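You operate a simulated robot arm through the tools that you are given. There is no shell and no other tool.

You are at the controls of a simulated two-armed robot. One attempt, no reset.

## Task
Wipe the dust off the gate's eye and prove it with the test case.
Fine: red switch off first; green pad, back after; switch on, one check, green lamp, off. Hands clear of the reject flap. What is to be rubbed or washed off counts as gone when no trace of it is left.

Only the result counts: the job must be done as asked and must still hold three seconds after the hand-in. Knocking over, shifting, dropping, spilling or breaking anything else fails it.

## Robot
Two 7-joint arms with fingered hands on one trunk that stands fixed in place. Base frame: the origin is at the foot of the trunk, x ahead of it, y to its left, z up; the work surface is at about z = 800. Readings come in mm, degrees, newtons and seconds.
The left shoulder is at [30, 136, 1355], the right one opposite. With the tool pointing down near the work surface each hand reaches from about 100 to 940 mm from the base axis, measured 20 degrees to its own side. Payload 5 kg a hand.
The tool frame of a hand sits at the grasp point between the pads (the TCP): z along the fingers, y along the line on which they close. The tips reach 42 mm beyond it. The gripper opens to 208 mm; its body begins 119 mm behind the TCP. The gripper is a hand of 4 fingers: y runs from the thumb to the fingers, the wrist lies at [0, 0, -332] in the tool frame.
Orientation is that of the tool frame in the base frame, as [roll, pitch, yaw] about the fixed x, y, z axes, in that order (R = Rz(yaw) Ry(pitch) Rx(roll)). With the fingers straight down and closing along the base's y, the tool's x points along the base's -x, its y along +y and its z along -z.

## Interface
- The arms move only by the tool send_rows. It takes "left_series", "right_series" or both (then of equal length, played together; a hand with none holds still); each is a list that holds one entry, the list of rows, each a list of 6 numbers: the shift along the tool's x, y, z in units of 20 mm (1.0 is 20 mm), then the turn, a rotation vector about the tool's x, y, z in units of 4 degrees (1.0 is 4 degrees). In form: [[[dx, dy, dz, ax, ay, az], ...]]. A call has 1 to 20 rows; each row shifts and turns the commanded pose from where the row before left it, along the tool's axes as they then stand. A call with a number of a shift or a turn outside -1 to 1 is refused whole. A row lasts 0.2 s, in which the tool goes at most 50 mm and 8.6 degrees; a call with a longer step from one row to the next is refused whole. Where a pose cannot be reached the arm comes as near as it can. A force on the tool above 40 N (or 10 N above the force at the start of the call, whichever is more), or a blocked arm, ends the call early, and 0.2 s more pass. In this call time passes only in rows, and 0.2 s behind the last. It gives the time, the measured TCP pose, the force on the tool (base axes), the opening and the grip force at its end, in the units of the frame above (readings bear some noise), with the torque about the TCP (base axes, N m) and any sound that the robot's microphone picked up.
- Cameras (640 x 400 px; columns grow to the right, rows downward): "scene" is now at [39.4, -29, 2077.2]; the picture's right is [-0.38, -0.93, 0.00], its down [-0.73, 0.30, -0.62] and it looks along [0.57, -0.24, -0.78] (base axes); focal length 374 px, centre (320, 200). "left" rides on the left gripper at [-101, 0, -145] in its tool frame; the picture's right is [0.00, -1.00, 0.00], its down [0.82, 0.00, -0.57] and it looks along [0.57, 0.00, 0.82] (tool axes); focal length 261 px, centre (320, 200). "right" rides on the right gripper at [101, 0, -145] in its tool frame; the picture's right is [0.00, 1.00, 0.00], its down [-0.82, 0.00, -0.57] and it looks along [-0.57, 0.00, 0.82] (tool axes); focal length 261 px, centre (320, 200). There is no depth. A picture from a camera that has moved, and an enlarged one, comes with that camera's place and axes in the base frame and with its lens.
- snapshot(camera): a new picture of that camera. No time passes.
- raise_lower(by): moves the trunk up (or, below 0, down) by that many mm; the arms and the scene camera ride with it, the base frame stays. It gives what a move gives, with no picture.
- move_fingers(finger1, finger2, finger3, thumb_bend, hand): sets how far each is bent, from 0 (flat) to 1 (curled in); at 0.3 the hand is open as for a grip, at 0.7 the pads meet at the TCP. One left out holds its place. A second passes; each finger stops where it meets its share of the squeeze, and holds until it gets a number again. It is the only way to open and close the hand. It gives what a move gives, with no picture; readings hold the bend of each and the force on the fingers (four entries, about 0 where the hand has none), thumb and palm.
- head_to(pan, tilt): turns the head with the scene camera to pan (to the left, within 143 degrees either way) and tilt (down, from -29 to 69), counted from straight ahead of the robot. It gives what a move gives.
- zoom(camera, box): a new picture of the part [left, top, right, bottom] of that camera's present view, enlarged. No time passes.
- finish_job(): hands the job in; it is judged then, once.

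Places have to be worked out from the pictures, the camera data and where the tool is seen. Open the grippers and draw the arms clear of the work before you hand the job in, unless the task says otherwise.

The tools are called after "Call:" as name(argument=value, ...) on one line, values as JSON. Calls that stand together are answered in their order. send_rows: Moves the arms, as the interface text tells. Its arguments: {"type":"object","properties":{"left_series":{"type":"array"},"right_series":{"type":"array"}},"required":[]} The other tools are called the same way: raise_lower (by) moves the trunk up or down; move_fingers (finger1, finger2, finger3, thumb_bend, hand) moves the fingers one by one; head_to (pan, tilt) turns the head that bears the scene camera; snapshot (camera) takes a picture; zoom (camera, box) takes an enlarged picture of a part of a camera's view; finish_job () hands the job in.

At the start:

```text
t: 0.0
left_tcp_pos: [651.1, 6.9, 1461.1]
left_tcp_rot: [180.0, -0.1, -179.9]
left_ft_force: [-0.4, -0.1, -0.6]
left_moment: [-0.01, 0.0, -0.01]
left_width: 207.7
left_finger_force: 0.0
left_shape: jaw
left_bend: [0.3, 0.3, 0.3, 0.3]
left_finger forces: [0.1, 0.0, 0.1, 0.0, 0.1, 0.0]
right_tcp_pos: [608.6, -441.1, 1449.8]
right_tcp_rot: [-180.0, 0.0, 179.9]
right_ft_force: [0.3, 0.3, 0.6]
right_moment: [-0.01, 0.01, 0.03]
right_width: 207.6
right_finger_force: 0.1
right_shape: jaw
right_bend: [0.3, 0.3, 0.3, 0.3]
right_finger forces: [0.0, 0.0, 0.0, 0.0, 0.0, 0.0]
trunk travel left (down, up): [-375.0, 115.0]
head pan, tilt (commanded): [-22.3, 51.7]
```

scene: 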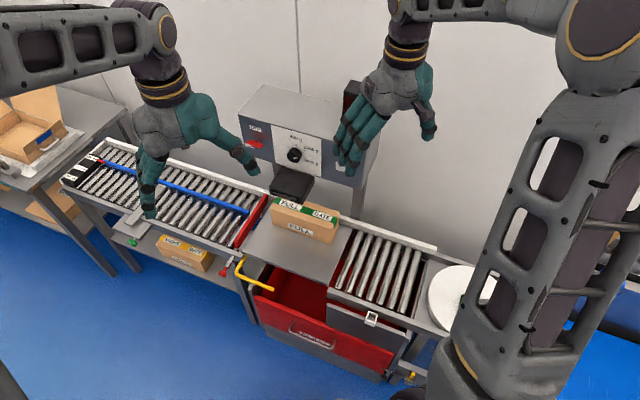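
right: 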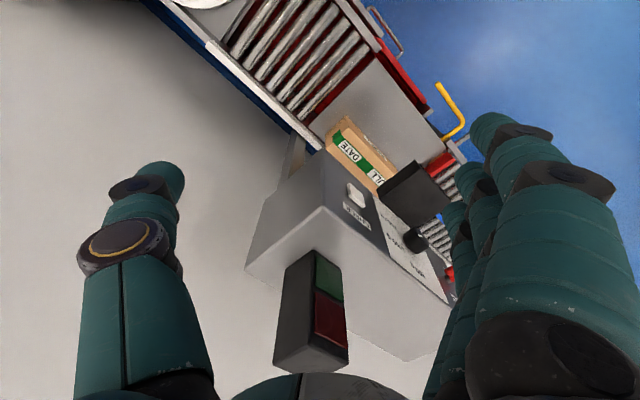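
left: 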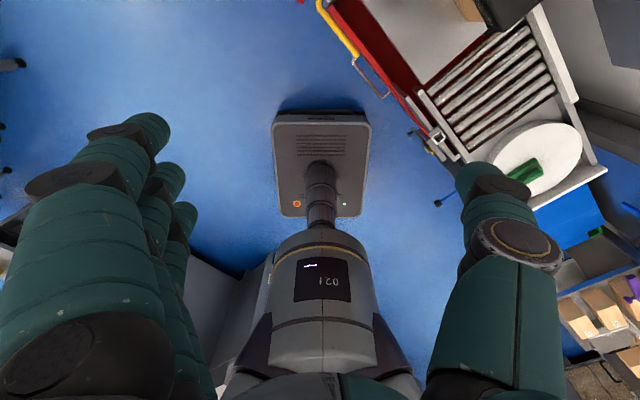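

I start by looking closer at the scene: the gate with its red switch, the belt with cases, and the round table on the right with the pad. I zoom in on the parts.

Call:
zoom(camera="scene", box=[220, 80, 400, 260])

Call:
zoom(camera="scene", box=[50, 130, 270, 290])

Call:
zoom(camera="scene", box=[220, 220, 440, 390])

Call:
zoom(camera="right", box=[230, 60, 480, 380])

Call:
zoom(camera="left", box=[440, 60, 640, 400])

```text
2.22 times, centred on (310, 170) of scene
camera zoom: at [39.4, -29.0, 2077.2], right [-0.38, -0.93, 0.0], down [-0.73, 0.3, -0.62], along [0.57, -0.24, -0.78], focal length 832 px, centre (342, 267)
```

zoom: 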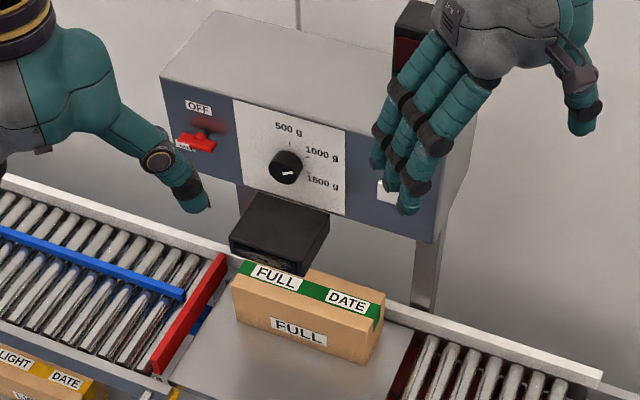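

```text
2.50 times, centred on (160, 210) of scene
camera zoom: at [39.4, -29.0, 2077.2], right [-0.38, -0.93, 0.0], down [-0.73, 0.3, -0.62], along [0.57, -0.24, -0.78], focal length 936 px, centre (720, 175)
```

zoom: 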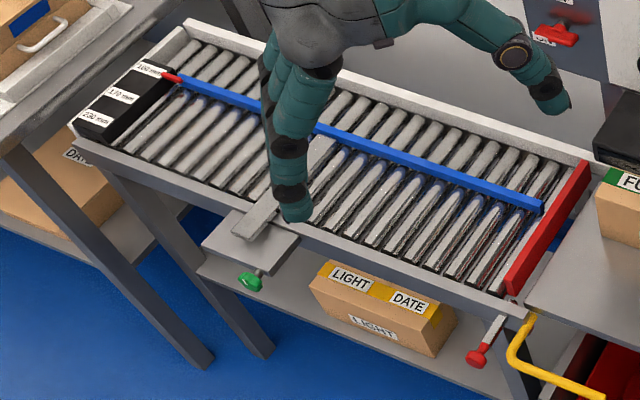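

```text
2.35 times, centred on (330, 305) of scene
camera zoom: at [39.4, -29.0, 2077.2], right [-0.38, -0.93, 0.0], down [-0.73, 0.3, -0.62], along [0.57, -0.24, -0.78], focal length 881 px, centre (296, -47)
```

zoom: 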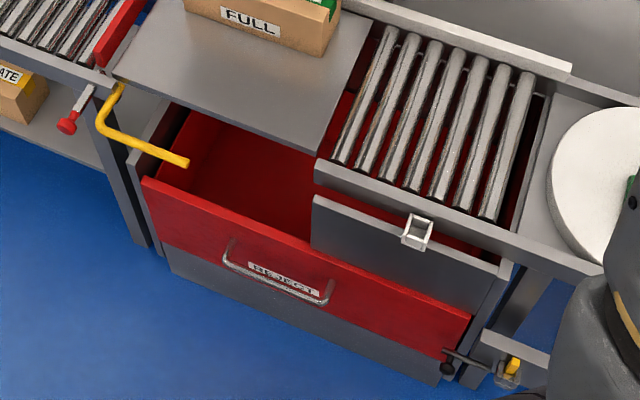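

```text
1.25 times, centred on (355, 220) of right
camera zoom: at [508.5, -441.6, 1593.5], right [0.0, 1.0, 0.0], down [0.82, 0.0, 0.57], along [0.57, 0.0, -0.82], focal length 326 px, centre (276, 175)
```

zoom: 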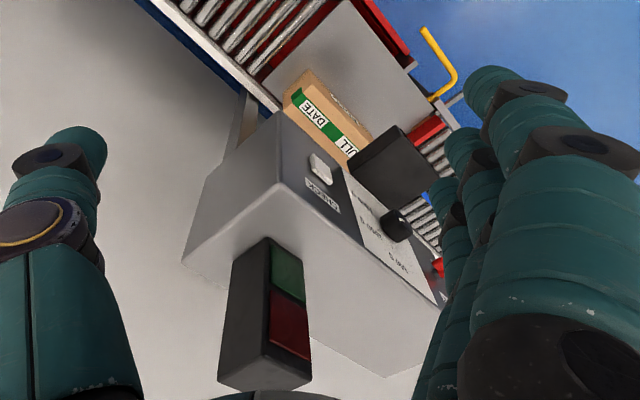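

```text
1.18 times, centred on (540, 230) of left
camera zoom: at [753.2, 8.8, 1606.7], right [0.0, -1.0, 0.0], down [-0.82, 0.0, 0.57], along [-0.57, 0.0, -0.82], focal length 307 px, centre (61, 165)
```

zoom: 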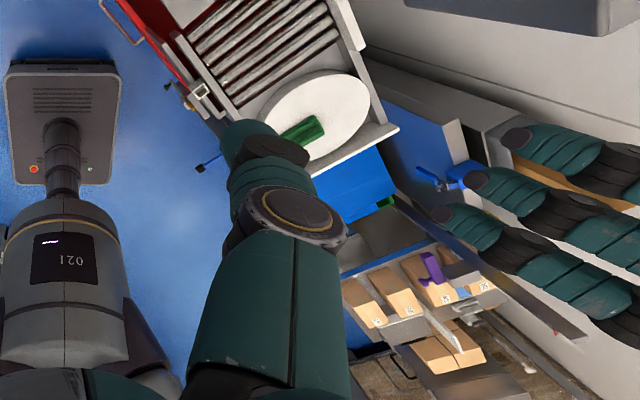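

The gate box has an OFF-labelled red switch, a dial, a CHECK button, a lamp tower and a black sensor head above the plate with the FULL case. I turn the head to see the right side where the pad lies.

Call:
head_to(pan=-60, tilt=45)

Call:
snapshot(camera="scene")

```text
t: 1.0
left_tcp_pos: [652.6, 8.7, 1460.6]
left_tcp_rot: [-180.0, 0.1, 179.9]
left_ft_force: [0.2, -0.3, 0.1]
left_moment: [-0.01, -0.01, -0.04]
left_width: 207.6
left_finger_force: 0.1
left_shape: jaw
left_bend: [0.3, 0.3, 0.3, 0.3]
left_finger forces: [0.1, 0.0, 0.0, 0.2, 0.1, 0.1]
right_tcp_pos: [609.3, -441.4, 1449.7]
right_tcp_rot: [180.0, -0.1, 179.9]
right_ft_force: [0.6, 0.3, 0.3]
right_moment: [0.0, 0.03, 0.05]
right_width: 207.7
right_finger_force: 0.0
right_shape: jaw
right_bend: [0.3, 0.3, 0.3, 0.3]
right_finger forces: [0.0, 0.0, 0.1, 0.0, 0.0, 0.0]
trunk travel left (down, up): [-375.0, 115.0]
head pan, tilt (commanded): [-60.0, 45.0]
```

```text
taken
camera scene: at [10.5, -70.7, 2086.3], right [-0.87, -0.5, 0.0], down [-0.35, 0.61, -0.71], along [0.35, -0.61, -0.71], focal length 374 px, centre (320, 200)
```

scene: 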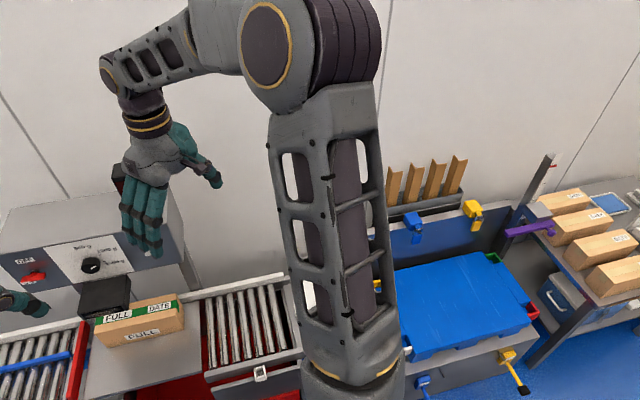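

The right arm hides the turntable. I enlarge the gate from this head pose.

Call:
zoom(camera="scene", box=[0, 180, 210, 370])

Call:
zoom(camera="scene", box=[0, 240, 140, 340])

```text
2.11 times, centred on (105, 275) of scene
camera zoom: at [10.5, -70.7, 2086.3], right [-0.87, -0.5, 0.0], down [-0.35, 0.61, -0.71], along [0.35, -0.61, -0.71], focal length 788 px, centre (773, 42)
```

zoom: 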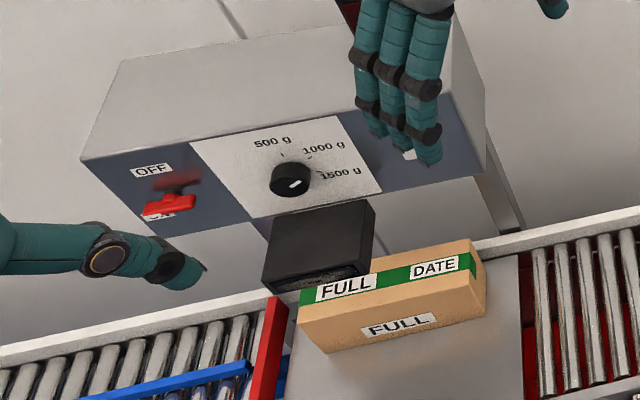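

```text
4.00 times, centred on (70, 290) of scene
camera zoom: at [10.5, -70.7, 2086.3], right [-0.87, -0.5, 0.0], down [-0.35, 0.61, -0.71], along [0.35, -0.61, -0.71], focal length 1498 px, centre (1320, -160)
```

zoom: 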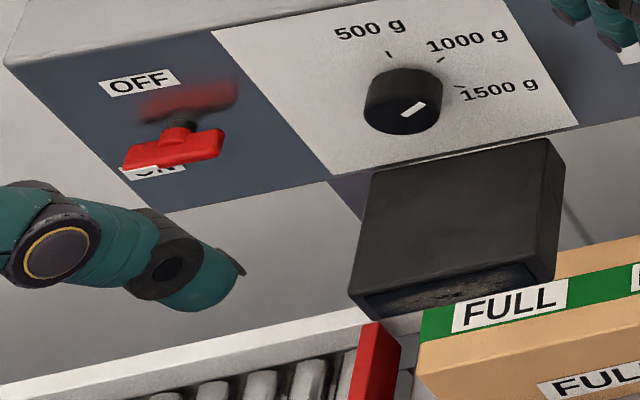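

The red paddle is down at ON, with OFF above it. The dusty eye seems to be a window at the low front edge of the black box. I judge the knob at (822,-273,1265), CHECK at (737,-386,1255), the switch near (920,-170,1265) and the eye near (787,-204,1120). I bring the right hand back and down to look at it with its camera.

Call:
send_rows(right_series=[[[0.444, 0.667, 0.972, 0, 0, 0], [0.444, 0.667, 0.972, 0, 0, 0], [0.444, 0.667, 0.972, 0, 0, 0], [0.444, 0.667, 0.972, 0, 0, 0], [0.444, 0.667, 0.972, 0, 0, 0], [0.444, 0.667, 0.972, 0, 0, 0], [0.444, 0.667, 0.972, 0, 0, 0], [0.444, 0.667, 0.972, 0, 0, 0], [0.444, 0.667, 0.972, 0, 0, 0], [0.444, 0.667, 0.972, 0, 0, 0], [0.444, 0.667, 0.972, 0, 0, 0], [0.444, 0.667, 0.972, 0, 0, 0], [0.444, 0.667, 0.972, 0, 0, 0], [0.444, 0.667, 0.972, 0, 0, 0], [0.444, 0.667, 0.972, 0, 0, 0], [0.444, 0.667, 0.972, 0, 0, 0], [0.444, 0.667, 0.972, 0, 0, 0], [0.444, 0.667, 0.972, 0, 0, 0]]])

Call:
snapshot(camera="right")

Call:
snapshot(camera="scene")

```text
t: 4.8
left_tcp_pos: [651.9, 9.8, 1461.2]
left_tcp_rot: [-180.0, 0.1, -179.9]
left_ft_force: [0.5, 1.4, 0.1]
left_moment: [-0.12, 0.03, -0.02]
left_width: 207.7
left_finger_force: 0.1
left_shape: jaw
left_bend: [0.3, 0.3, 0.3, 0.3]
left_finger forces: [0.0, 0.1, 0.1, 0.0, 0.0, 0.1]
right_tcp_pos: [448.1, -199.0, 1100.5]
right_tcp_rot: [180.0, 0.1, 180.0]
right_ft_force: [0.4, 0.9, 0.6]
right_moment: [-0.08, 0.08, -0.01]
right_width: 207.7
right_finger_force: 0.2
right_shape: jaw
right_bend: [0.3, 0.3, 0.3, 0.3]
right_finger forces: [0.0, 0.0, 0.0, 0.0, 0.0, 0.0]
trunk travel left (down, up): [-375.0, 115.0]
head pan, tilt (commanded): [-60.0, 45.0]
```

```text
taken
camera right: at [348.9, -199.3, 1243.9], right [0.01, 1.0, 0.0], down [0.82, 0.0, 0.57], along [0.57, 0.0, -0.82], focal length 261 px, centre (320, 200)
```

right: 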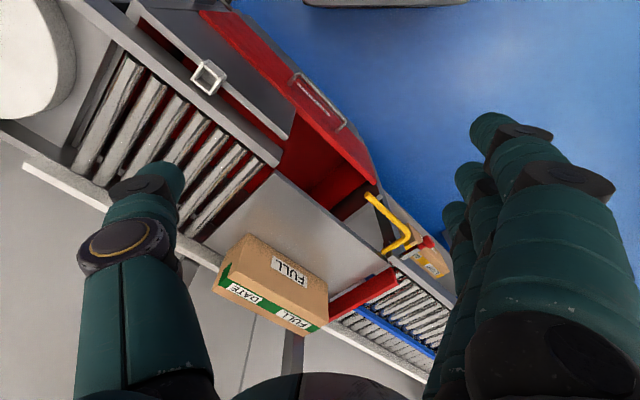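

```text
taken
camera scene: at [11.4, -68.6, 2086.4], right [-0.87, -0.5, 0.0], down [-0.35, 0.61, -0.71], along [0.35, -0.61, -0.71], focal length 374 px, centre (320, 200)
```

scene: 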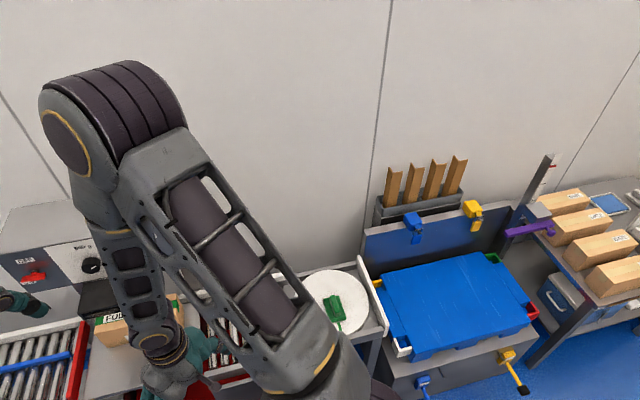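

The turntable and the green pad are in view now. I zoom on the pad, then pitch the right hand up to look at the gate's eye.

Call:
zoom(camera="scene", box=[280, 250, 400, 350])

Call:
send_rows(right_series=[[[0, 0, 0, 0, -1, 0], [0, 0, 0, 0, -1, 0], [0, 0, 0, 0, -1, 0], [0, 0, 0, 0, -1, 0], [0, 0, 0, 0, -1, 0], [0, 0, 0, 0, -1, 0], [0, 0, 0, 0, -1, 0], [0, 0, 0, 0, -1, 0], [0, 0, 0, 0, -1, 0], [0, 0, 0, 0, -1, 0], [0, 0, 0, 0, -1, 0], [0, 0, 0, 0, -1, 0], [0, 0, 0, 0, -1, 0], [0, 0, 0, 0, -1, 0]]])

Call:
snapshot(camera="right")

```text
4.00 times, centred on (340, 300) of scene
camera zoom: at [11.4, -68.6, 2086.4], right [-0.87, -0.5, 0.0], down [-0.35, 0.61, -0.71], along [0.35, -0.61, -0.71], focal length 1498 px, centre (240, -200)
```

zoom: 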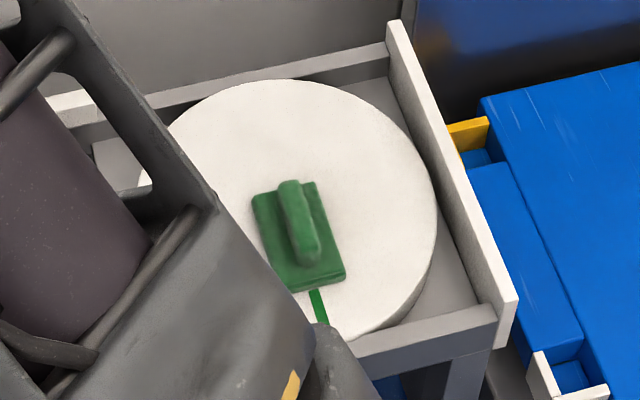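

```text
t: 7.8
left_tcp_pos: [652.3, 7.7, 1460.9]
left_tcp_rot: [-180.0, 0.0, -180.0]
left_ft_force: [-0.4, -0.4, 0.2]
left_moment: [0.0, 0.04, 0.02]
left_width: 207.7
left_finger_force: 0.1
left_shape: jaw
left_bend: [0.3, 0.3, 0.3, 0.3]
left_finger forces: [0.0, 0.0, 0.0, 0.1, 0.1, 0.1]
right_tcp_pos: [529.1, -202.8, 1063.0]
right_tcp_rot: [179.9, 55.9, 180.0]
right_ft_force: [1.0, -0.6, 0.7]
right_moment: [0.08, 0.0, 0.02]
right_width: 207.5
right_finger_force: 0.0
right_shape: jaw
right_bend: [0.3, 0.3, 0.3, 0.3]
right_finger forces: [0.0, 0.0, 0.0, 0.0, 0.0, 0.0]
right hand out of reach, approached as far as the arm can: row 4, 5, 6, 7, 8, 9, 10, 11
trunk travel left (down, up): [-375.0, 115.0]
head pan, tilt (commanded): [-60.0, 45.0]
```

```text
taken
camera right: at [353.9, -203.7, 1058.5], right [0.0, 1.0, 0.0], down [-0.02, 0.0, 1.0], along [1.0, 0.0, 0.02], focal length 261 px, centre (320, 200)
```

right: 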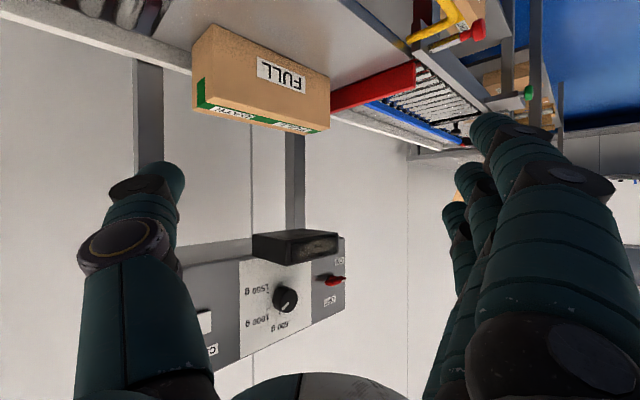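

The picture is upside down, but the gate with the black box and its dusty front window is visible. I enlarge it.

Call:
zoom(camera="right", box=[180, 210, 380, 370])

Call:
zoom(camera="right", box=[240, 220, 360, 310])

Call:
zoom(camera="right", box=[150, 0, 550, 180])

```text
2.50 times, centred on (280, 290) of right
camera zoom: at [353.9, -203.7, 1058.5], right [0.0, 1.0, 0.0], down [-0.02, 0.0, 1.0], along [1.0, 0.0, 0.02], focal length 652 px, centre (420, -25)
```

zoom: 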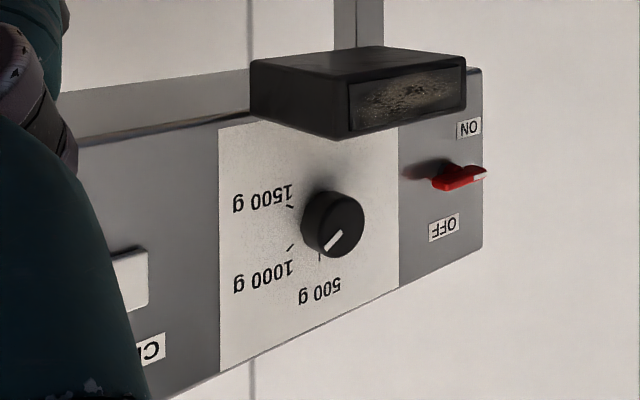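

```text
4.44 times, centred on (300, 265) of right
camera zoom: at [353.9, -203.7, 1058.5], right [0.0, 1.0, 0.0], down [-0.02, 0.0, 1.0], along [1.0, 0.0, 0.02], focal length 1158 px, centre (409, -89)
```

zoom: 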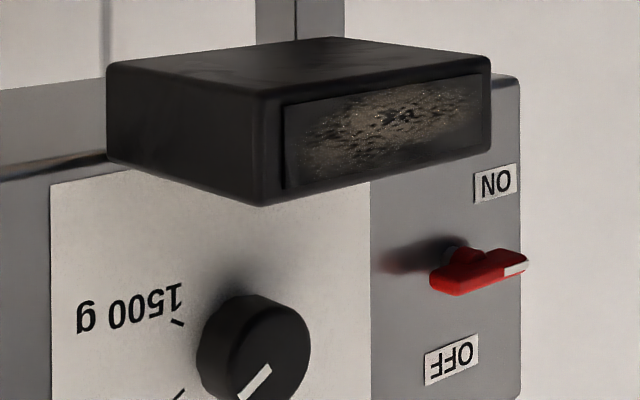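

```text
1.60 times, centred on (350, 90) of right
camera zoom: at [353.9, -203.7, 1058.5], right [0.0, 1.0, 0.0], down [-0.02, 0.0, 1.0], along [1.0, 0.0, 0.02], focal length 417 px, centre (272, 376)
```

zoom: 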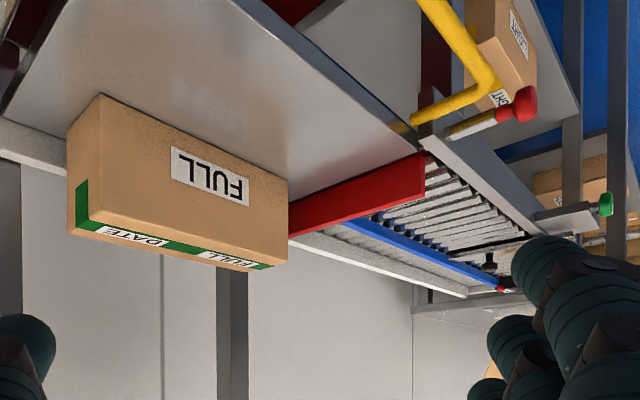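

The eye is the recessed window on the black box's front face, covered with dust. The gate faces about 45° toward the robot. I shift the camera for a stereo pair to fix the positions.

Call:
send_rows(right_series=[[[-0.834, 0.5, 0.34, 0, 0, 0], [-0.834, 0.5, 0.34, 0, 0, 0], [-0.834, 0.5, 0.34, 0, 0, 0], [-0.834, 0.5, 0.34, 0, 0, 0], [-0.834, 0.5, 0.34, 0, 0, 0], [-0.834, 0.5, 0.34, 0, 0, 0], [-0.834, 0.5, 0.34, 0, 0, 0], [-0.834, 0.5, 0.34, 0, 0, 0]]])

Call:
zoom(camera="right", box=[100, 150, 420, 350])

Call:
snapshot(camera="right")

```text
t: 9.6
left_tcp_pos: [651.8, 9.1, 1461.3]
left_tcp_rot: [-180.0, 0.0, -180.0]
left_ft_force: [0.1, 0.8, 0.5]
left_moment: [-0.02, -0.04, 0.03]
left_width: 208.1
left_finger_force: 0.1
left_shape: jaw
left_bend: [0.3, 0.3, 0.3, 0.3]
left_finger forces: [0.1, 0.0, 0.0, 0.1, 0.1, 0.0]
right_tcp_pos: [648.9, -123.0, 1142.5]
right_tcp_rot: [180.0, 56.1, -180.0]
right_ft_force: [0.4, 0.2, 0.1]
right_moment: [0.0, -0.03, -0.02]
right_width: 207.8
right_finger_force: 0.0
right_shape: jaw
right_bend: [0.3, 0.3, 0.3, 0.3]
right_finger forces: [0.0, 0.0, 0.0, 0.0, 0.1, 0.0]
trunk travel left (down, up): [-375.0, 115.0]
head pan, tilt (commanded): [-60.0, 45.0]
```

```text
2.00 times, centred on (260, 250) of right
camera zoom: at [474.3, -122.6, 1138.1], right [0.0, 1.0, 0.0], down [-0.02, 0.0, 1.0], along [1.0, 0.0, 0.02], focal length 521 px, centre (440, 100)
```

zoom: 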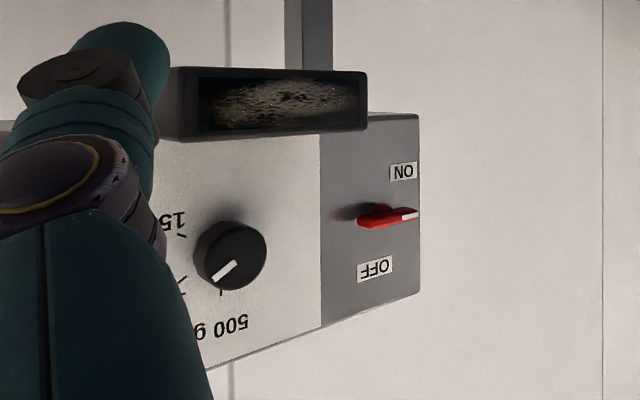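

```text
taken
camera right: at [474.3, -122.6, 1138.1], right [0.0, 1.0, 0.0], down [-0.02, 0.0, 1.0], along [1.0, 0.0, 0.02], focal length 261 px, centre (320, 200)
```

right: 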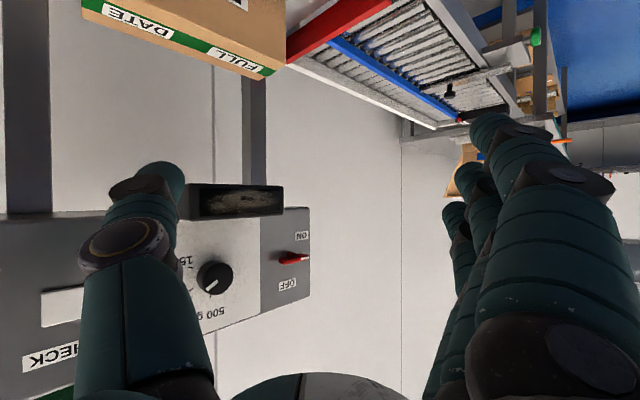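

Stereo gives the switch bar centre at about (930,-169,1250) and the eye box's front face from (745,-252) to (824,-171), z 1126–1163. I zoom in hard on the switch and on the lamp/CHECK area.

Call:
zoom(camera="right", box=[255, 215, 319, 305])

Call:
zoom(camera="right", box=[180, 170, 290, 240])

Call:
zoom(camera="scene", box=[0, 240, 60, 300])

```text
4.44 times, centred on (287, 260) of right
camera zoom: at [474.3, -122.6, 1138.1], right [0.0, 1.0, 0.0], down [-0.02, 0.0, 1.0], along [1.0, 0.0, 0.02], focal length 1158 px, centre (467, -67)
```

zoom: 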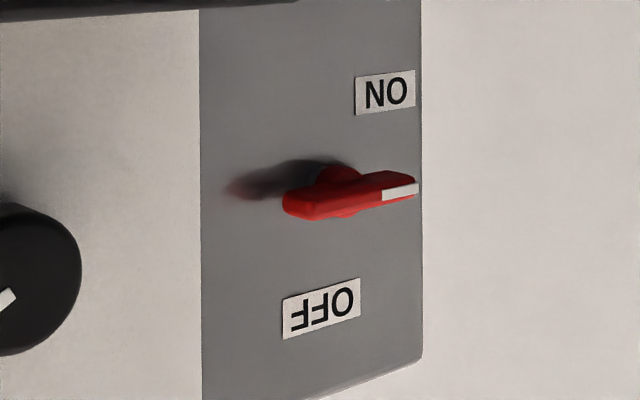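

```text
5.71 times, centred on (235, 205) of right
camera zoom: at [474.3, -122.6, 1138.1], right [0.0, 1.0, 0.0], down [-0.02, 0.0, 1.0], along [1.0, 0.0, 0.02], focal length 1489 px, centre (806, 171)
```

zoom: 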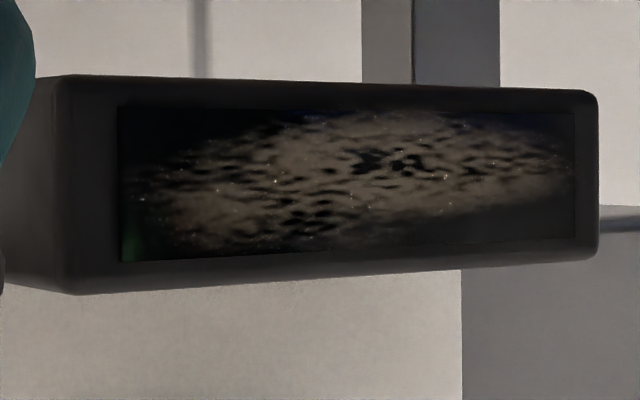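

```text
6.67 times, centred on (30, 270) of scene
camera zoom: at [10.2, -70.2, 2086.4], right [-0.87, -0.5, 0.0], down [-0.35, 0.61, -0.71], along [0.35, -0.61, -0.71], focal length 2496 px, centre (2253, -267)
```

zoom: 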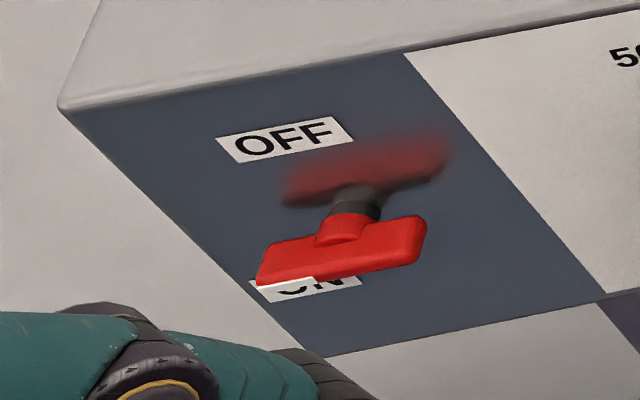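

The switch is a rotary handle: a red bar on a shaft, white pointer end to the left (ON side), with OFF at the top. I'll use the left hand for the switch and the right for the pad and CHECK. First I clear the right hand to the right and point it down again.

Call:
send_rows(right_series=[[[0.337, -0.9, -0.497, 0, 0, 0], [0.337, -0.9, -0.497, 0, 0, 0], [0.337, -0.9, -0.497, 0, 0, 0], [0.337, -0.9, -0.497, 0, 0, 0], [0.337, -0.9, -0.497, 0, 0, 0], [0.337, -0.9, -0.497, 0, 0, 0], [0.337, -0.9, -0.497, 0, 0, 0], [0.337, -0.9, -0.497, 0, 0, 0], [0.337, -0.9, -0.497, 0, 0, 0], [0.337, -0.9, -0.497, 0, 0, 0]]])

Call:
send_rows(right_series=[[[0, 0, 0, 0, 1, 0], [0, 0, 0, 0, 1, 0], [0, 0, 0, 0, 1, 0], [0, 0, 0, 0, 1, 0], [0, 0, 0, 0, 1, 0], [0, 0, 0, 0, 1, 0], [0, 0, 0, 0, 1, 0], [0, 0, 0, 0, 1, 0], [0, 0, 0, 0, 1, 0], [0, 0, 0, 0, 1, 0], [0, 0, 0, 0, 1, 0], [0, 0, 0, 0, 1, 0], [0, 0, 0, 0, 1, 0], [0, 0, 0, 0, 1, 0]]])

Call:
snapshot(camera="right")

```text
t: 11.8
left_tcp_pos: [653.2, 5.0, 1460.7]
left_tcp_rot: [-179.9, 0.0, -180.0]
left_ft_force: [0.2, -0.7, 0.2]
left_moment: [0.12, -0.01, 0.02]
left_width: 207.9
left_finger_force: 0.0
left_shape: jaw
left_bend: [0.3, 0.3, 0.3, 0.3]
left_finger forces: [0.1, 0.1, 0.0, 0.0, 0.0, 0.0]
right_tcp_pos: [554.4, -311.9, 1122.2]
right_tcp_rot: [179.8, 56.0, 179.9]
right_ft_force: [0.4, -0.4, 1.0]
right_moment: [0.08, 0.0, 0.07]
right_width: 207.7
right_finger_force: 0.1
right_shape: jaw
right_bend: [0.3, 0.3, 0.3, 0.3]
right_finger forces: [0.0, 0.1, 0.1, 0.0, 0.1, 0.0]
right hand out of reach, approached as far as the arm can: row 6, 7, 8, 9
trunk travel left (down, up): [-375.0, 115.0]
head pan, tilt (commanded): [-60.0, 45.0]
```

```text
t: 14.8
left_tcp_pos: [652.8, 10.5, 1460.7]
left_tcp_rot: [-179.9, 0.0, -180.0]
left_ft_force: [0.0, 1.2, -0.7]
left_moment: [-0.19, 0.05, 0.03]
left_width: 207.6
left_finger_force: 0.0
left_shape: jaw
left_bend: [0.3, 0.3, 0.3, 0.3]
left_finger forces: [0.1, 0.0, 0.0, 0.0, 0.0, 0.0]
right_tcp_pos: [553.5, -307.2, 1114.9]
right_tcp_rot: [-180.0, -0.1, -180.0]
right_ft_force: [-0.6, 0.7, -0.3]
right_moment: [-0.06, -0.01, -0.03]
right_width: 208.0
right_finger_force: 0.1
right_shape: jaw
right_bend: [0.3, 0.3, 0.3, 0.3]
right_finger forces: [0.0, 0.0, 0.0, 0.1, 0.0, 0.1]
right hand out of reach, approached as far as the arm can: row 1, 12
trunk travel left (down, up): [-375.0, 115.0]
head pan, tilt (commanded): [-60.0, 45.0]
```

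```text
taken
camera right: at [453.7, -306.6, 1260.8], right [0.0, 1.0, 0.0], down [0.82, 0.0, 0.57], along [0.57, 0.0, -0.82], focal length 261 px, centre (320, 200)
```

right: 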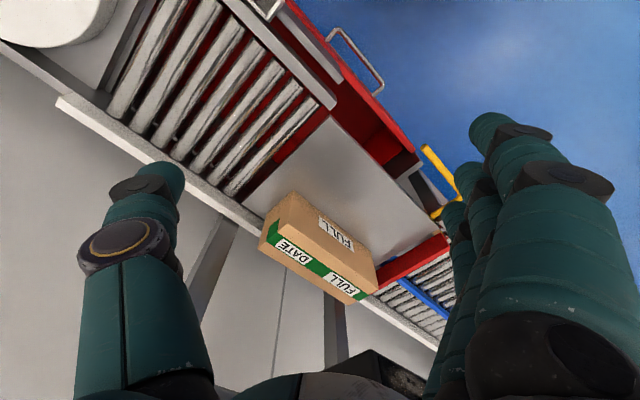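

The right hand is parked clear. Now I yaw the left hand toward the gate and lower it, then pitch it forward to face the switch.

Call:
send_rows(left_series=[[[0, 0, 0.6, 0, 0, 0.958], [0, 0, 0.6, 0, 0, 0.958], [0, 0, 0.6, 0, 0, 0.958], [0, 0, 0.6, 0, 0, 0.958], [0, 0, 0.6, 0, 0, 0.958], [0, 0, 0.6, 0, 0, 0.958], [0, 0, 0.6, 0, 0, 0.958], [0, 0, 0.6, 0, 0, 0.958], [0, 0, 0.6, 0, 0, 0.958], [0, 0, 0.6, 0, 0, 0.958], [0, 0, 0.6, 0, 0, 0.958], [0, 0, 0.6, 0, 0, 0.958]]])

Call:
send_rows(left_series=[[[-0.429, 0.16, 0.183, 0, -1, 0], [-0.415, 0.16, 0.212, 0, -1, 0], [-0.399, 0.16, 0.24, 0, -1, 0], [-0.382, 0.16, 0.268, 0, -1, 0], [-0.362, 0.16, 0.294, 0, -1, 0], [-0.341, 0.16, 0.318, 0, -1, 0], [-0.318, 0.16, 0.341, 0, -1, 0], [-0.293, 0.16, 0.363, 0, -1, 0], [-0.267, 0.16, 0.382, 0, -1, 0], [-0.24, 0.16, 0.4, 0, -1, 0], [-0.211, 0.16, 0.416, 0, -1, 0], [-0.182, 0.16, 0.429, 0, -1, 0], [-0.151, 0.16, 0.441, 0, -1, 0], [-0.12, 0.16, 0.45, 0, -1, 0], [-0.088, 0.16, 0.458, 0, -1, 0], [-0.056, 0.16, 0.463, 0, -1, 0], [-0.024, 0.16, 0.465, 0, -1, 0], [0.009, 0.16, 0.466, 0, -1, 0], [0.041, 0.16, 0.465, 0, -1, 0], [0.073, 0.16, 0.46, 0, -1, 0]]])

Call:
snapshot(camera="left")

Call:
snapshot(camera="scene")

```text
t: 17.4
left_tcp_pos: [652.0, 8.5, 1315.2]
left_tcp_rot: [-180.0, 0.0, 133.9]
left_ft_force: [-0.3, -0.1, 0.0]
left_moment: [-0.01, 0.0, 0.0]
left_width: 207.7
left_finger_force: 0.1
left_shape: jaw
left_bend: [0.3, 0.3, 0.3, 0.3]
left_finger forces: [0.0, 0.0, 0.0, 0.0, 0.0, 0.1]
right_tcp_pos: [554.5, -308.0, 1116.7]
right_tcp_rot: [-180.0, 0.0, 180.0]
right_ft_force: [0.1, -0.7, -0.1]
right_moment: [0.03, 0.01, 0.01]
right_width: 207.9
right_finger_force: 0.1
right_shape: jaw
right_bend: [0.3, 0.3, 0.3, 0.3]
right_finger forces: [0.1, 0.0, 0.0, 0.0, 0.0, 0.0]
trunk travel left (down, up): [-375.0, 115.0]
head pan, tilt (commanded): [-60.0, 45.0]
```

```text
t: 21.6
left_tcp_pos: [817.5, -68.9, 1244.7]
left_tcp_rot: [179.9, 80.2, 133.9]
left_ft_force: [0.7, 0.4, 1.6]
left_moment: [0.07, 0.06, -0.09]
left_width: 207.9
left_finger_force: 0.0
left_shape: jaw
left_bend: [0.3, 0.3, 0.3, 0.3]
left_finger forces: [0.0, 0.0, 0.0, 0.1, 0.1, 0.0]
right_tcp_pos: [553.5, -306.2, 1117.0]
right_tcp_rot: [-180.0, 0.1, 179.9]
right_ft_force: [0.7, 0.4, 0.5]
right_moment: [0.0, 0.05, 0.0]
right_width: 207.7
right_finger_force: 0.0
right_shape: jaw
right_bend: [0.3, 0.3, 0.3, 0.3]
right_finger forces: [0.0, 0.0, 0.0, 0.1, 0.0, 0.0]
trunk travel left (down, up): [-375.0, 115.0]
head pan, tilt (commanded): [-60.0, 45.0]
```

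```text
taken
camera left: at [731.3, 20.6, 1369.5], right [-0.72, -0.7, 0.0], down [-0.49, 0.5, -0.71], along [0.49, -0.51, -0.7], focal length 261 px, centre (320, 200)
```

left: 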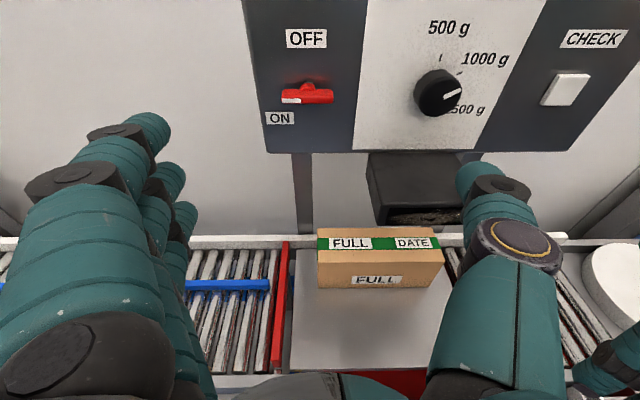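

```text
taken
camera scene: at [11.2, -69.8, 2086.4], right [-0.87, -0.5, 0.0], down [-0.35, 0.61, -0.71], along [0.35, -0.61, -0.71], focal length 374 px, centre (320, 200)
```

scene: 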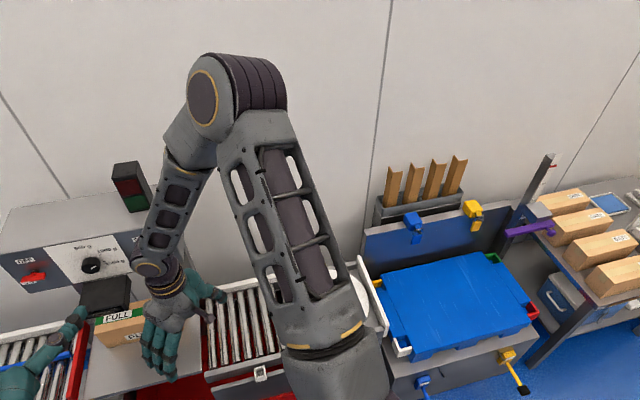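

A good frontal view of the panel. I zoom on the switch, dial and CHECK button.

Call:
zoom(camera="left", box=[240, 0, 380, 150])

Call:
zoom(camera="left", box=[390, 0, 640, 150])

Call:
zoom(camera="left", box=[300, 130, 500, 300])

Call:
zoom(camera="scene", box=[0, 150, 240, 320])

```text
2.67 times, centred on (310, 75) of left
camera zoom: at [731.3, 20.6, 1369.5], right [-0.72, -0.7, 0.0], down [-0.49, 0.5, -0.71], along [0.49, -0.51, -0.7], focal length 695 px, centre (347, 533)
```

zoom: 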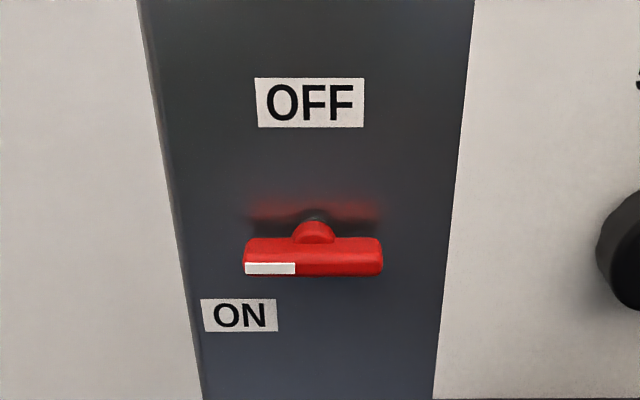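

```text
2.56 times, centred on (515, 75) of left
camera zoom: at [731.3, 20.6, 1369.5], right [-0.72, -0.7, 0.0], down [-0.49, 0.5, -0.71], along [0.49, -0.51, -0.7], focal length 667 px, centre (-179, 520)
```

zoom: 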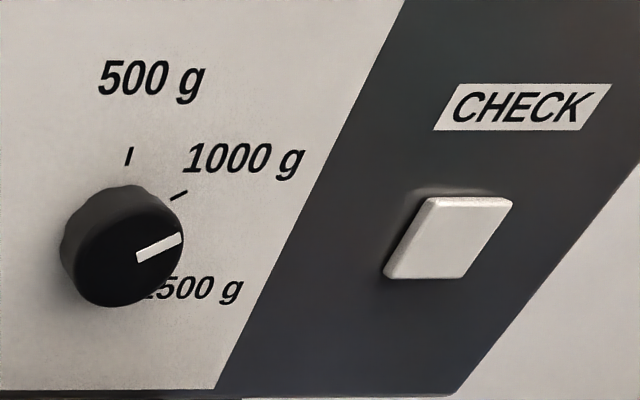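

```text
2.35 times, centred on (400, 215) of left
camera zoom: at [731.3, 20.6, 1369.5], right [-0.72, -0.7, 0.0], down [-0.49, 0.5, -0.71], along [0.49, -0.51, -0.7], focal length 613 px, centre (132, 165)
```

zoom: 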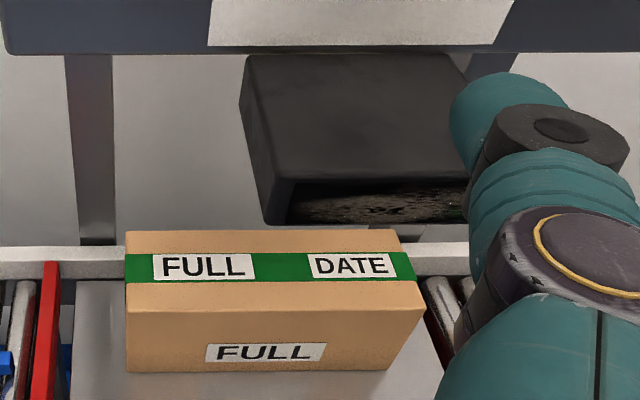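

```text
2.35 times, centred on (120, 235) of scene
camera zoom: at [11.2, -69.8, 2086.4], right [-0.87, -0.5, 0.0], down [-0.35, 0.61, -0.71], along [0.35, -0.61, -0.71], focal length 881 px, centre (791, 118)
```

zoom: 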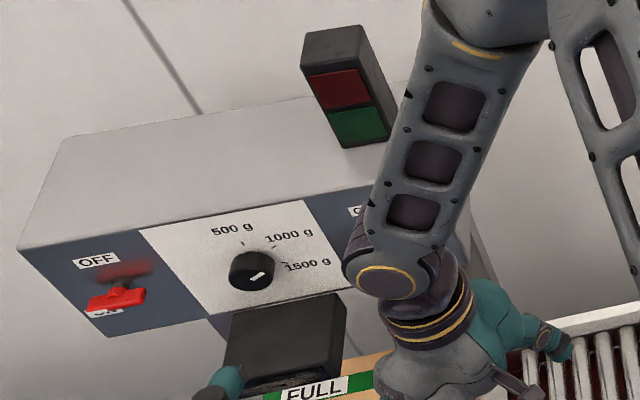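

The bar is horizontal with its white end at left (ON); the panel plane lies about 786 mm out along the gate normal (heading −46°), the bar centre at (n 767, u 554, z 1251), 56 mm long. I level the left hand and shape a poking finger, then look at it.

Call:
send_rows(left_series=[[[0, 0, 0, 0, -1, 0], [0, 0, 0, 0, -1, 0], [0, 0, 0, 0, -0.45, 0]]])

Call:
move_fingers(hand="left", finger1=0.6, finger2=1.0, finger3=1.0, thumb_bend=0.9)

Call:
snapshot(camera="left")

```text
t: 22.4
left_tcp_pos: [816.7, -71.2, 1245.4]
left_tcp_rot: [-175.1, 89.9, 139.0]
left_ft_force: [1.0, 0.1, -0.1]
left_moment: [0.02, 0.03, -0.02]
left_width: 207.7
left_finger_force: 0.1
left_shape: jaw
left_bend: [0.3, 0.3, 0.3, 0.3]
left_finger forces: [0.0, 0.0, 0.0, 0.1, 0.1, 0.0]
right_tcp_pos: [554.5, -307.3, 1117.3]
right_tcp_rot: [179.9, 0.0, -180.0]
right_ft_force: [-0.7, 0.7, -0.3]
right_moment: [0.01, -0.02, 0.02]
right_width: 208.0
right_finger_force: 0.1
right_shape: jaw
right_bend: [0.3, 0.3, 0.3, 0.3]
right_finger forces: [0.0, 0.0, 0.1, 0.1, 0.0, 0.0]
trunk travel left (down, up): [-375.0, 115.0]
head pan, tilt (commanded): [-60.0, 45.0]
```

```text
t: 23.4
left_tcp_pos: [817.4, -70.3, 1243.4]
left_tcp_rot: [-177.6, 89.8, 136.4]
left_ft_force: [0.4, 0.3, 0.5]
left_moment: [-0.02, 0.02, -0.03]
left_width: 43.0
left_finger_force: 0.1
left_shape: fingers
left_bend: [0.6, 0.73, 1.0, 0.89]
left_finger forces: [0.1, 0.0, 0.0, 0.0, 0.0, 0.0]
right_tcp_pos: [553.0, -307.9, 1116.2]
right_tcp_rot: [180.0, -0.1, 180.0]
right_ft_force: [0.8, 1.5, -0.6]
right_moment: [0.02, -0.01, 0.05]
right_width: 208.3
right_finger_force: 0.1
right_shape: jaw
right_bend: [0.3, 0.3, 0.3, 0.3]
right_finger forces: [0.0, 0.0, 0.0, 0.0, 0.0, 0.0]
trunk travel left (down, up): [-375.0, 115.0]
head pan, tilt (commanded): [-60.0, 45.0]
```

```text
taken
camera left: at [717.2, 33.6, 1346.4], right [-0.72, -0.7, 0.0], down [-0.4, 0.41, -0.82], along [0.57, -0.59, -0.57], focal length 261 px, centre (320, 200)
```

left: 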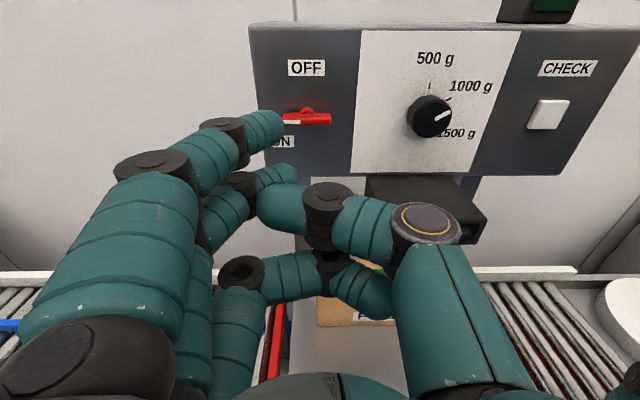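

Finger 1 (the top one) sticks out as a poker; I estimate its tip at tool (-35, 33, 42). I turn the head to check the tip's place against the switch from above.

Call:
head_to(pan=-12, tilt=42)

Call:
snapshot(camera="scene")

Call:
zoom(camera="left", box=[160, 40, 380, 200])

```text
t: 24.6
left_tcp_pos: [817.3, -69.0, 1243.8]
left_tcp_rot: [-177.9, 89.8, 136.0]
left_ft_force: [0.3, -0.4, -0.5]
left_moment: [0.01, 0.05, 0.0]
left_width: 44.1
left_finger_force: 0.2
left_shape: fingers
left_bend: [0.6, 0.74, 1.0, 0.89]
left_finger forces: [0.1, 0.0, 0.0, 0.0, 0.0, 0.0]
right_tcp_pos: [553.3, -307.4, 1116.1]
right_tcp_rot: [-180.0, -0.1, -180.0]
right_ft_force: [0.0, 0.9, 0.5]
right_moment: [-0.01, -0.03, 0.02]
right_width: 207.8
right_finger_force: 0.1
right_shape: jaw
right_bend: [0.3, 0.3, 0.3, 0.3]
right_finger forces: [0.0, 0.0, 0.0, 0.0, 0.0, 0.0]
trunk travel left (down, up): [-375.0, 115.0]
head pan, tilt (commanded): [-12.0, 42.0]
```

```text
taken
camera scene: at [51.5, -17.7, 2090.6], right [-0.21, -0.98, 0.0], down [-0.65, 0.14, -0.74], along [0.73, -0.15, -0.67], focal length 374 px, centre (320, 200)
```

scene: 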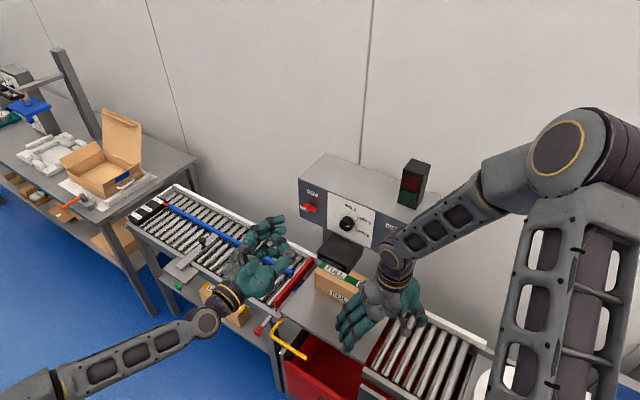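

```text
2.50 times, centred on (270, 120) of left
camera zoom: at [717.2, 33.6, 1346.4], right [-0.72, -0.7, 0.0], down [-0.4, 0.41, -0.82], along [0.57, -0.59, -0.57], focal length 652 px, centre (445, 400)
```

zoom: 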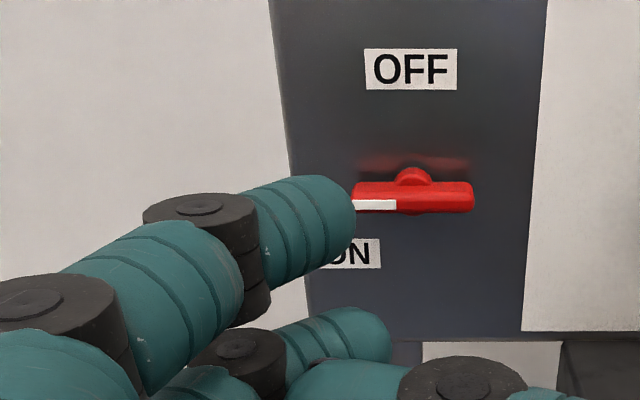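

I enlarge the left hand in the head view to measure the fingertip.

Call:
zoom(camera="scene", box=[200, 170, 360, 290])

```text
3.33 times, centred on (280, 230) of scene
camera zoom: at [51.5, -17.7, 2090.6], right [-0.21, -0.98, 0.0], down [-0.65, 0.14, -0.74], along [0.73, -0.15, -0.67], focal length 1248 px, centre (453, 100)
```

zoom: 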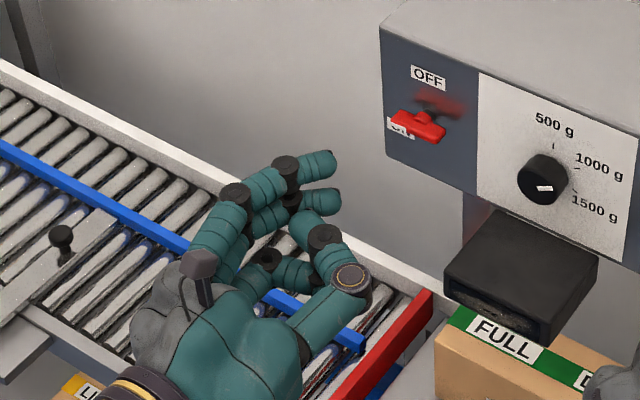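

Two views agree: the tip is about at tool (-38, 27, 38) and the bar at (932,-169,1251). I pitch the hand 20° down and move to a stand-off just below-left of the bar.

Call:
send_rows(left_series=[[[0.337, -0.02, 0.506, 0, 1, 0], [0.337, -0.02, 0.506, 0, 1, 0], [0.337, -0.02, 0.506, 0, 1, 0], [0.337, -0.02, 0.506, 0, 1, 0], [0.337, -0.02, 0.506, 0, 1, 0]]])

Call:
snapshot(camera="left")

Call:
zoom(camera="scene", box=[200, 170, 360, 290])

```text
t: 25.8
left_tcp_pos: [847.5, -104.6, 1203.4]
left_tcp_rot: [179.9, 69.9, 134.0]
left_ft_force: [-0.2, 0.0, -1.5]
left_moment: [-0.07, -0.1, 0.04]
left_width: 44.0
left_finger_force: 0.0
left_shape: fingers
left_bend: [0.6, 0.74, 1.0, 0.89]
left_finger forces: [0.0, 0.1, 0.1, 0.0, 0.0, 0.0]
right_tcp_pos: [553.7, -307.0, 1116.7]
right_tcp_rot: [179.8, 0.1, -180.0]
right_ft_force: [-0.5, -0.8, 0.2]
right_moment: [0.06, 0.03, -0.02]
right_width: 207.9
right_finger_force: 0.0
right_shape: jaw
right_bend: [0.3, 0.3, 0.3, 0.3]
right_finger forces: [0.0, 0.0, 0.1, 0.0, 0.0, 0.1]
trunk travel left (down, up): [-375.0, 115.0]
head pan, tilt (commanded): [-12.0, 42.0]
```

```text
taken
camera left: at [778.7, -32.0, 1349.0], right [-0.72, -0.7, 0.0], down [-0.57, 0.59, -0.57], along [0.4, -0.41, -0.82], focal length 261 px, centre (320, 200)
```

left: 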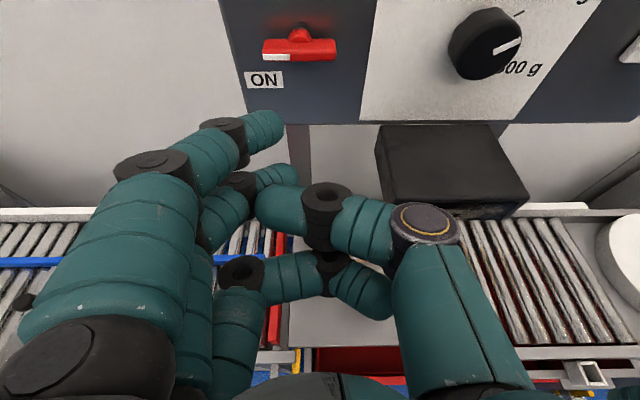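

```text
3.33 times, centred on (280, 230) of scene
camera zoom: at [51.7, -19.0, 2090.6], right [-0.21, -0.98, 0.0], down [-0.65, 0.14, -0.74], along [0.73, -0.15, -0.67], focal length 1248 px, centre (453, 100)
```

zoom: 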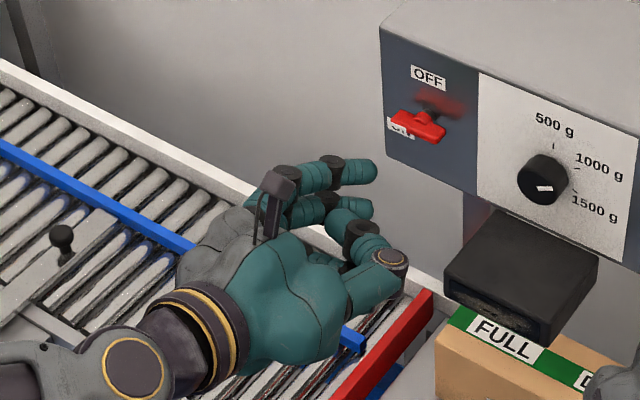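

The tip is below-left of the bar. I advance toward the panel by 60 mm under the bar's left end and look again.

Call:
send_rows(left_series=[[[-0.171, 0, 0.47, 0, 0, 0], [-0.171, 0, 0.47, 0, 0, 0], [-0.171, 0, 0.47, 0, 0, 0], [-0.171, 0, 0.47, 0, 0, 0], [-0.171, 0, 0.47, 0, 0, 0], [-0.171, 0, 0.47, 0, 0, 0]]])

Call:
zoom(camera="left", box=[180, 0, 400, 160])

Call:
zoom(camera="scene", box=[240, 160, 360, 250])

```text
t: 27.2
left_tcp_pos: [890.4, -147.4, 1202.8]
left_tcp_rot: [180.0, 69.8, 134.0]
left_ft_force: [0.7, -0.2, -0.5]
left_moment: [-0.02, 0.01, -0.05]
left_width: 43.9
left_finger_force: 0.0
left_shape: fingers
left_bend: [0.6, 0.74, 1.0, 0.89]
left_finger forces: [0.1, 0.1, 0.0, 0.0, 0.0, 0.0]
right_tcp_pos: [554.4, -307.4, 1116.9]
right_tcp_rot: [180.0, 0.0, 180.0]
right_ft_force: [0.1, -0.2, -1.2]
right_moment: [0.02, 0.02, -0.03]
right_width: 207.6
right_finger_force: 0.1
right_shape: jaw
right_bend: [0.3, 0.3, 0.3, 0.3]
right_finger forces: [0.0, 0.0, 0.0, 0.0, 0.0, 0.0]
trunk travel left (down, up): [-375.0, 115.0]
head pan, tilt (commanded): [-12.0, 42.0]
```

```text
2.50 times, centred on (290, 80) of left
camera zoom: at [820.1, -74.5, 1348.4], right [-0.72, -0.7, 0.0], down [-0.57, 0.59, -0.57], along [0.4, -0.41, -0.82], focal length 652 px, centre (395, 500)
```

zoom: 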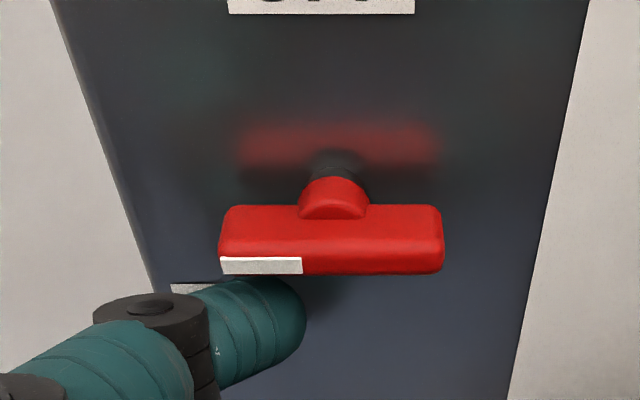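

```text
4.44 times, centred on (300, 205) of scene
camera zoom: at [52.1, -18.2, 2090.6], right [-0.21, -0.98, 0.0], down [-0.66, 0.14, -0.74], along [0.73, -0.15, -0.67], focal length 1664 px, centre (409, 178)
```

zoom: 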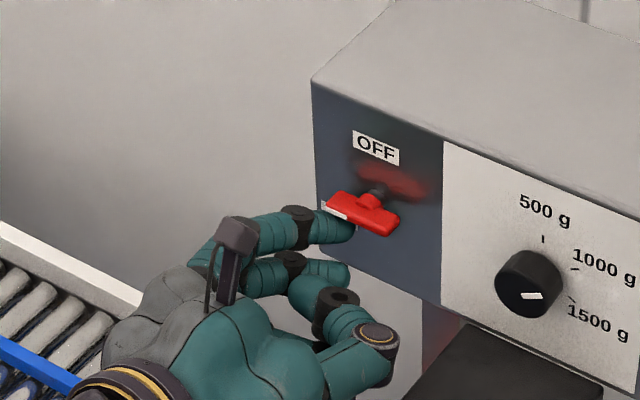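

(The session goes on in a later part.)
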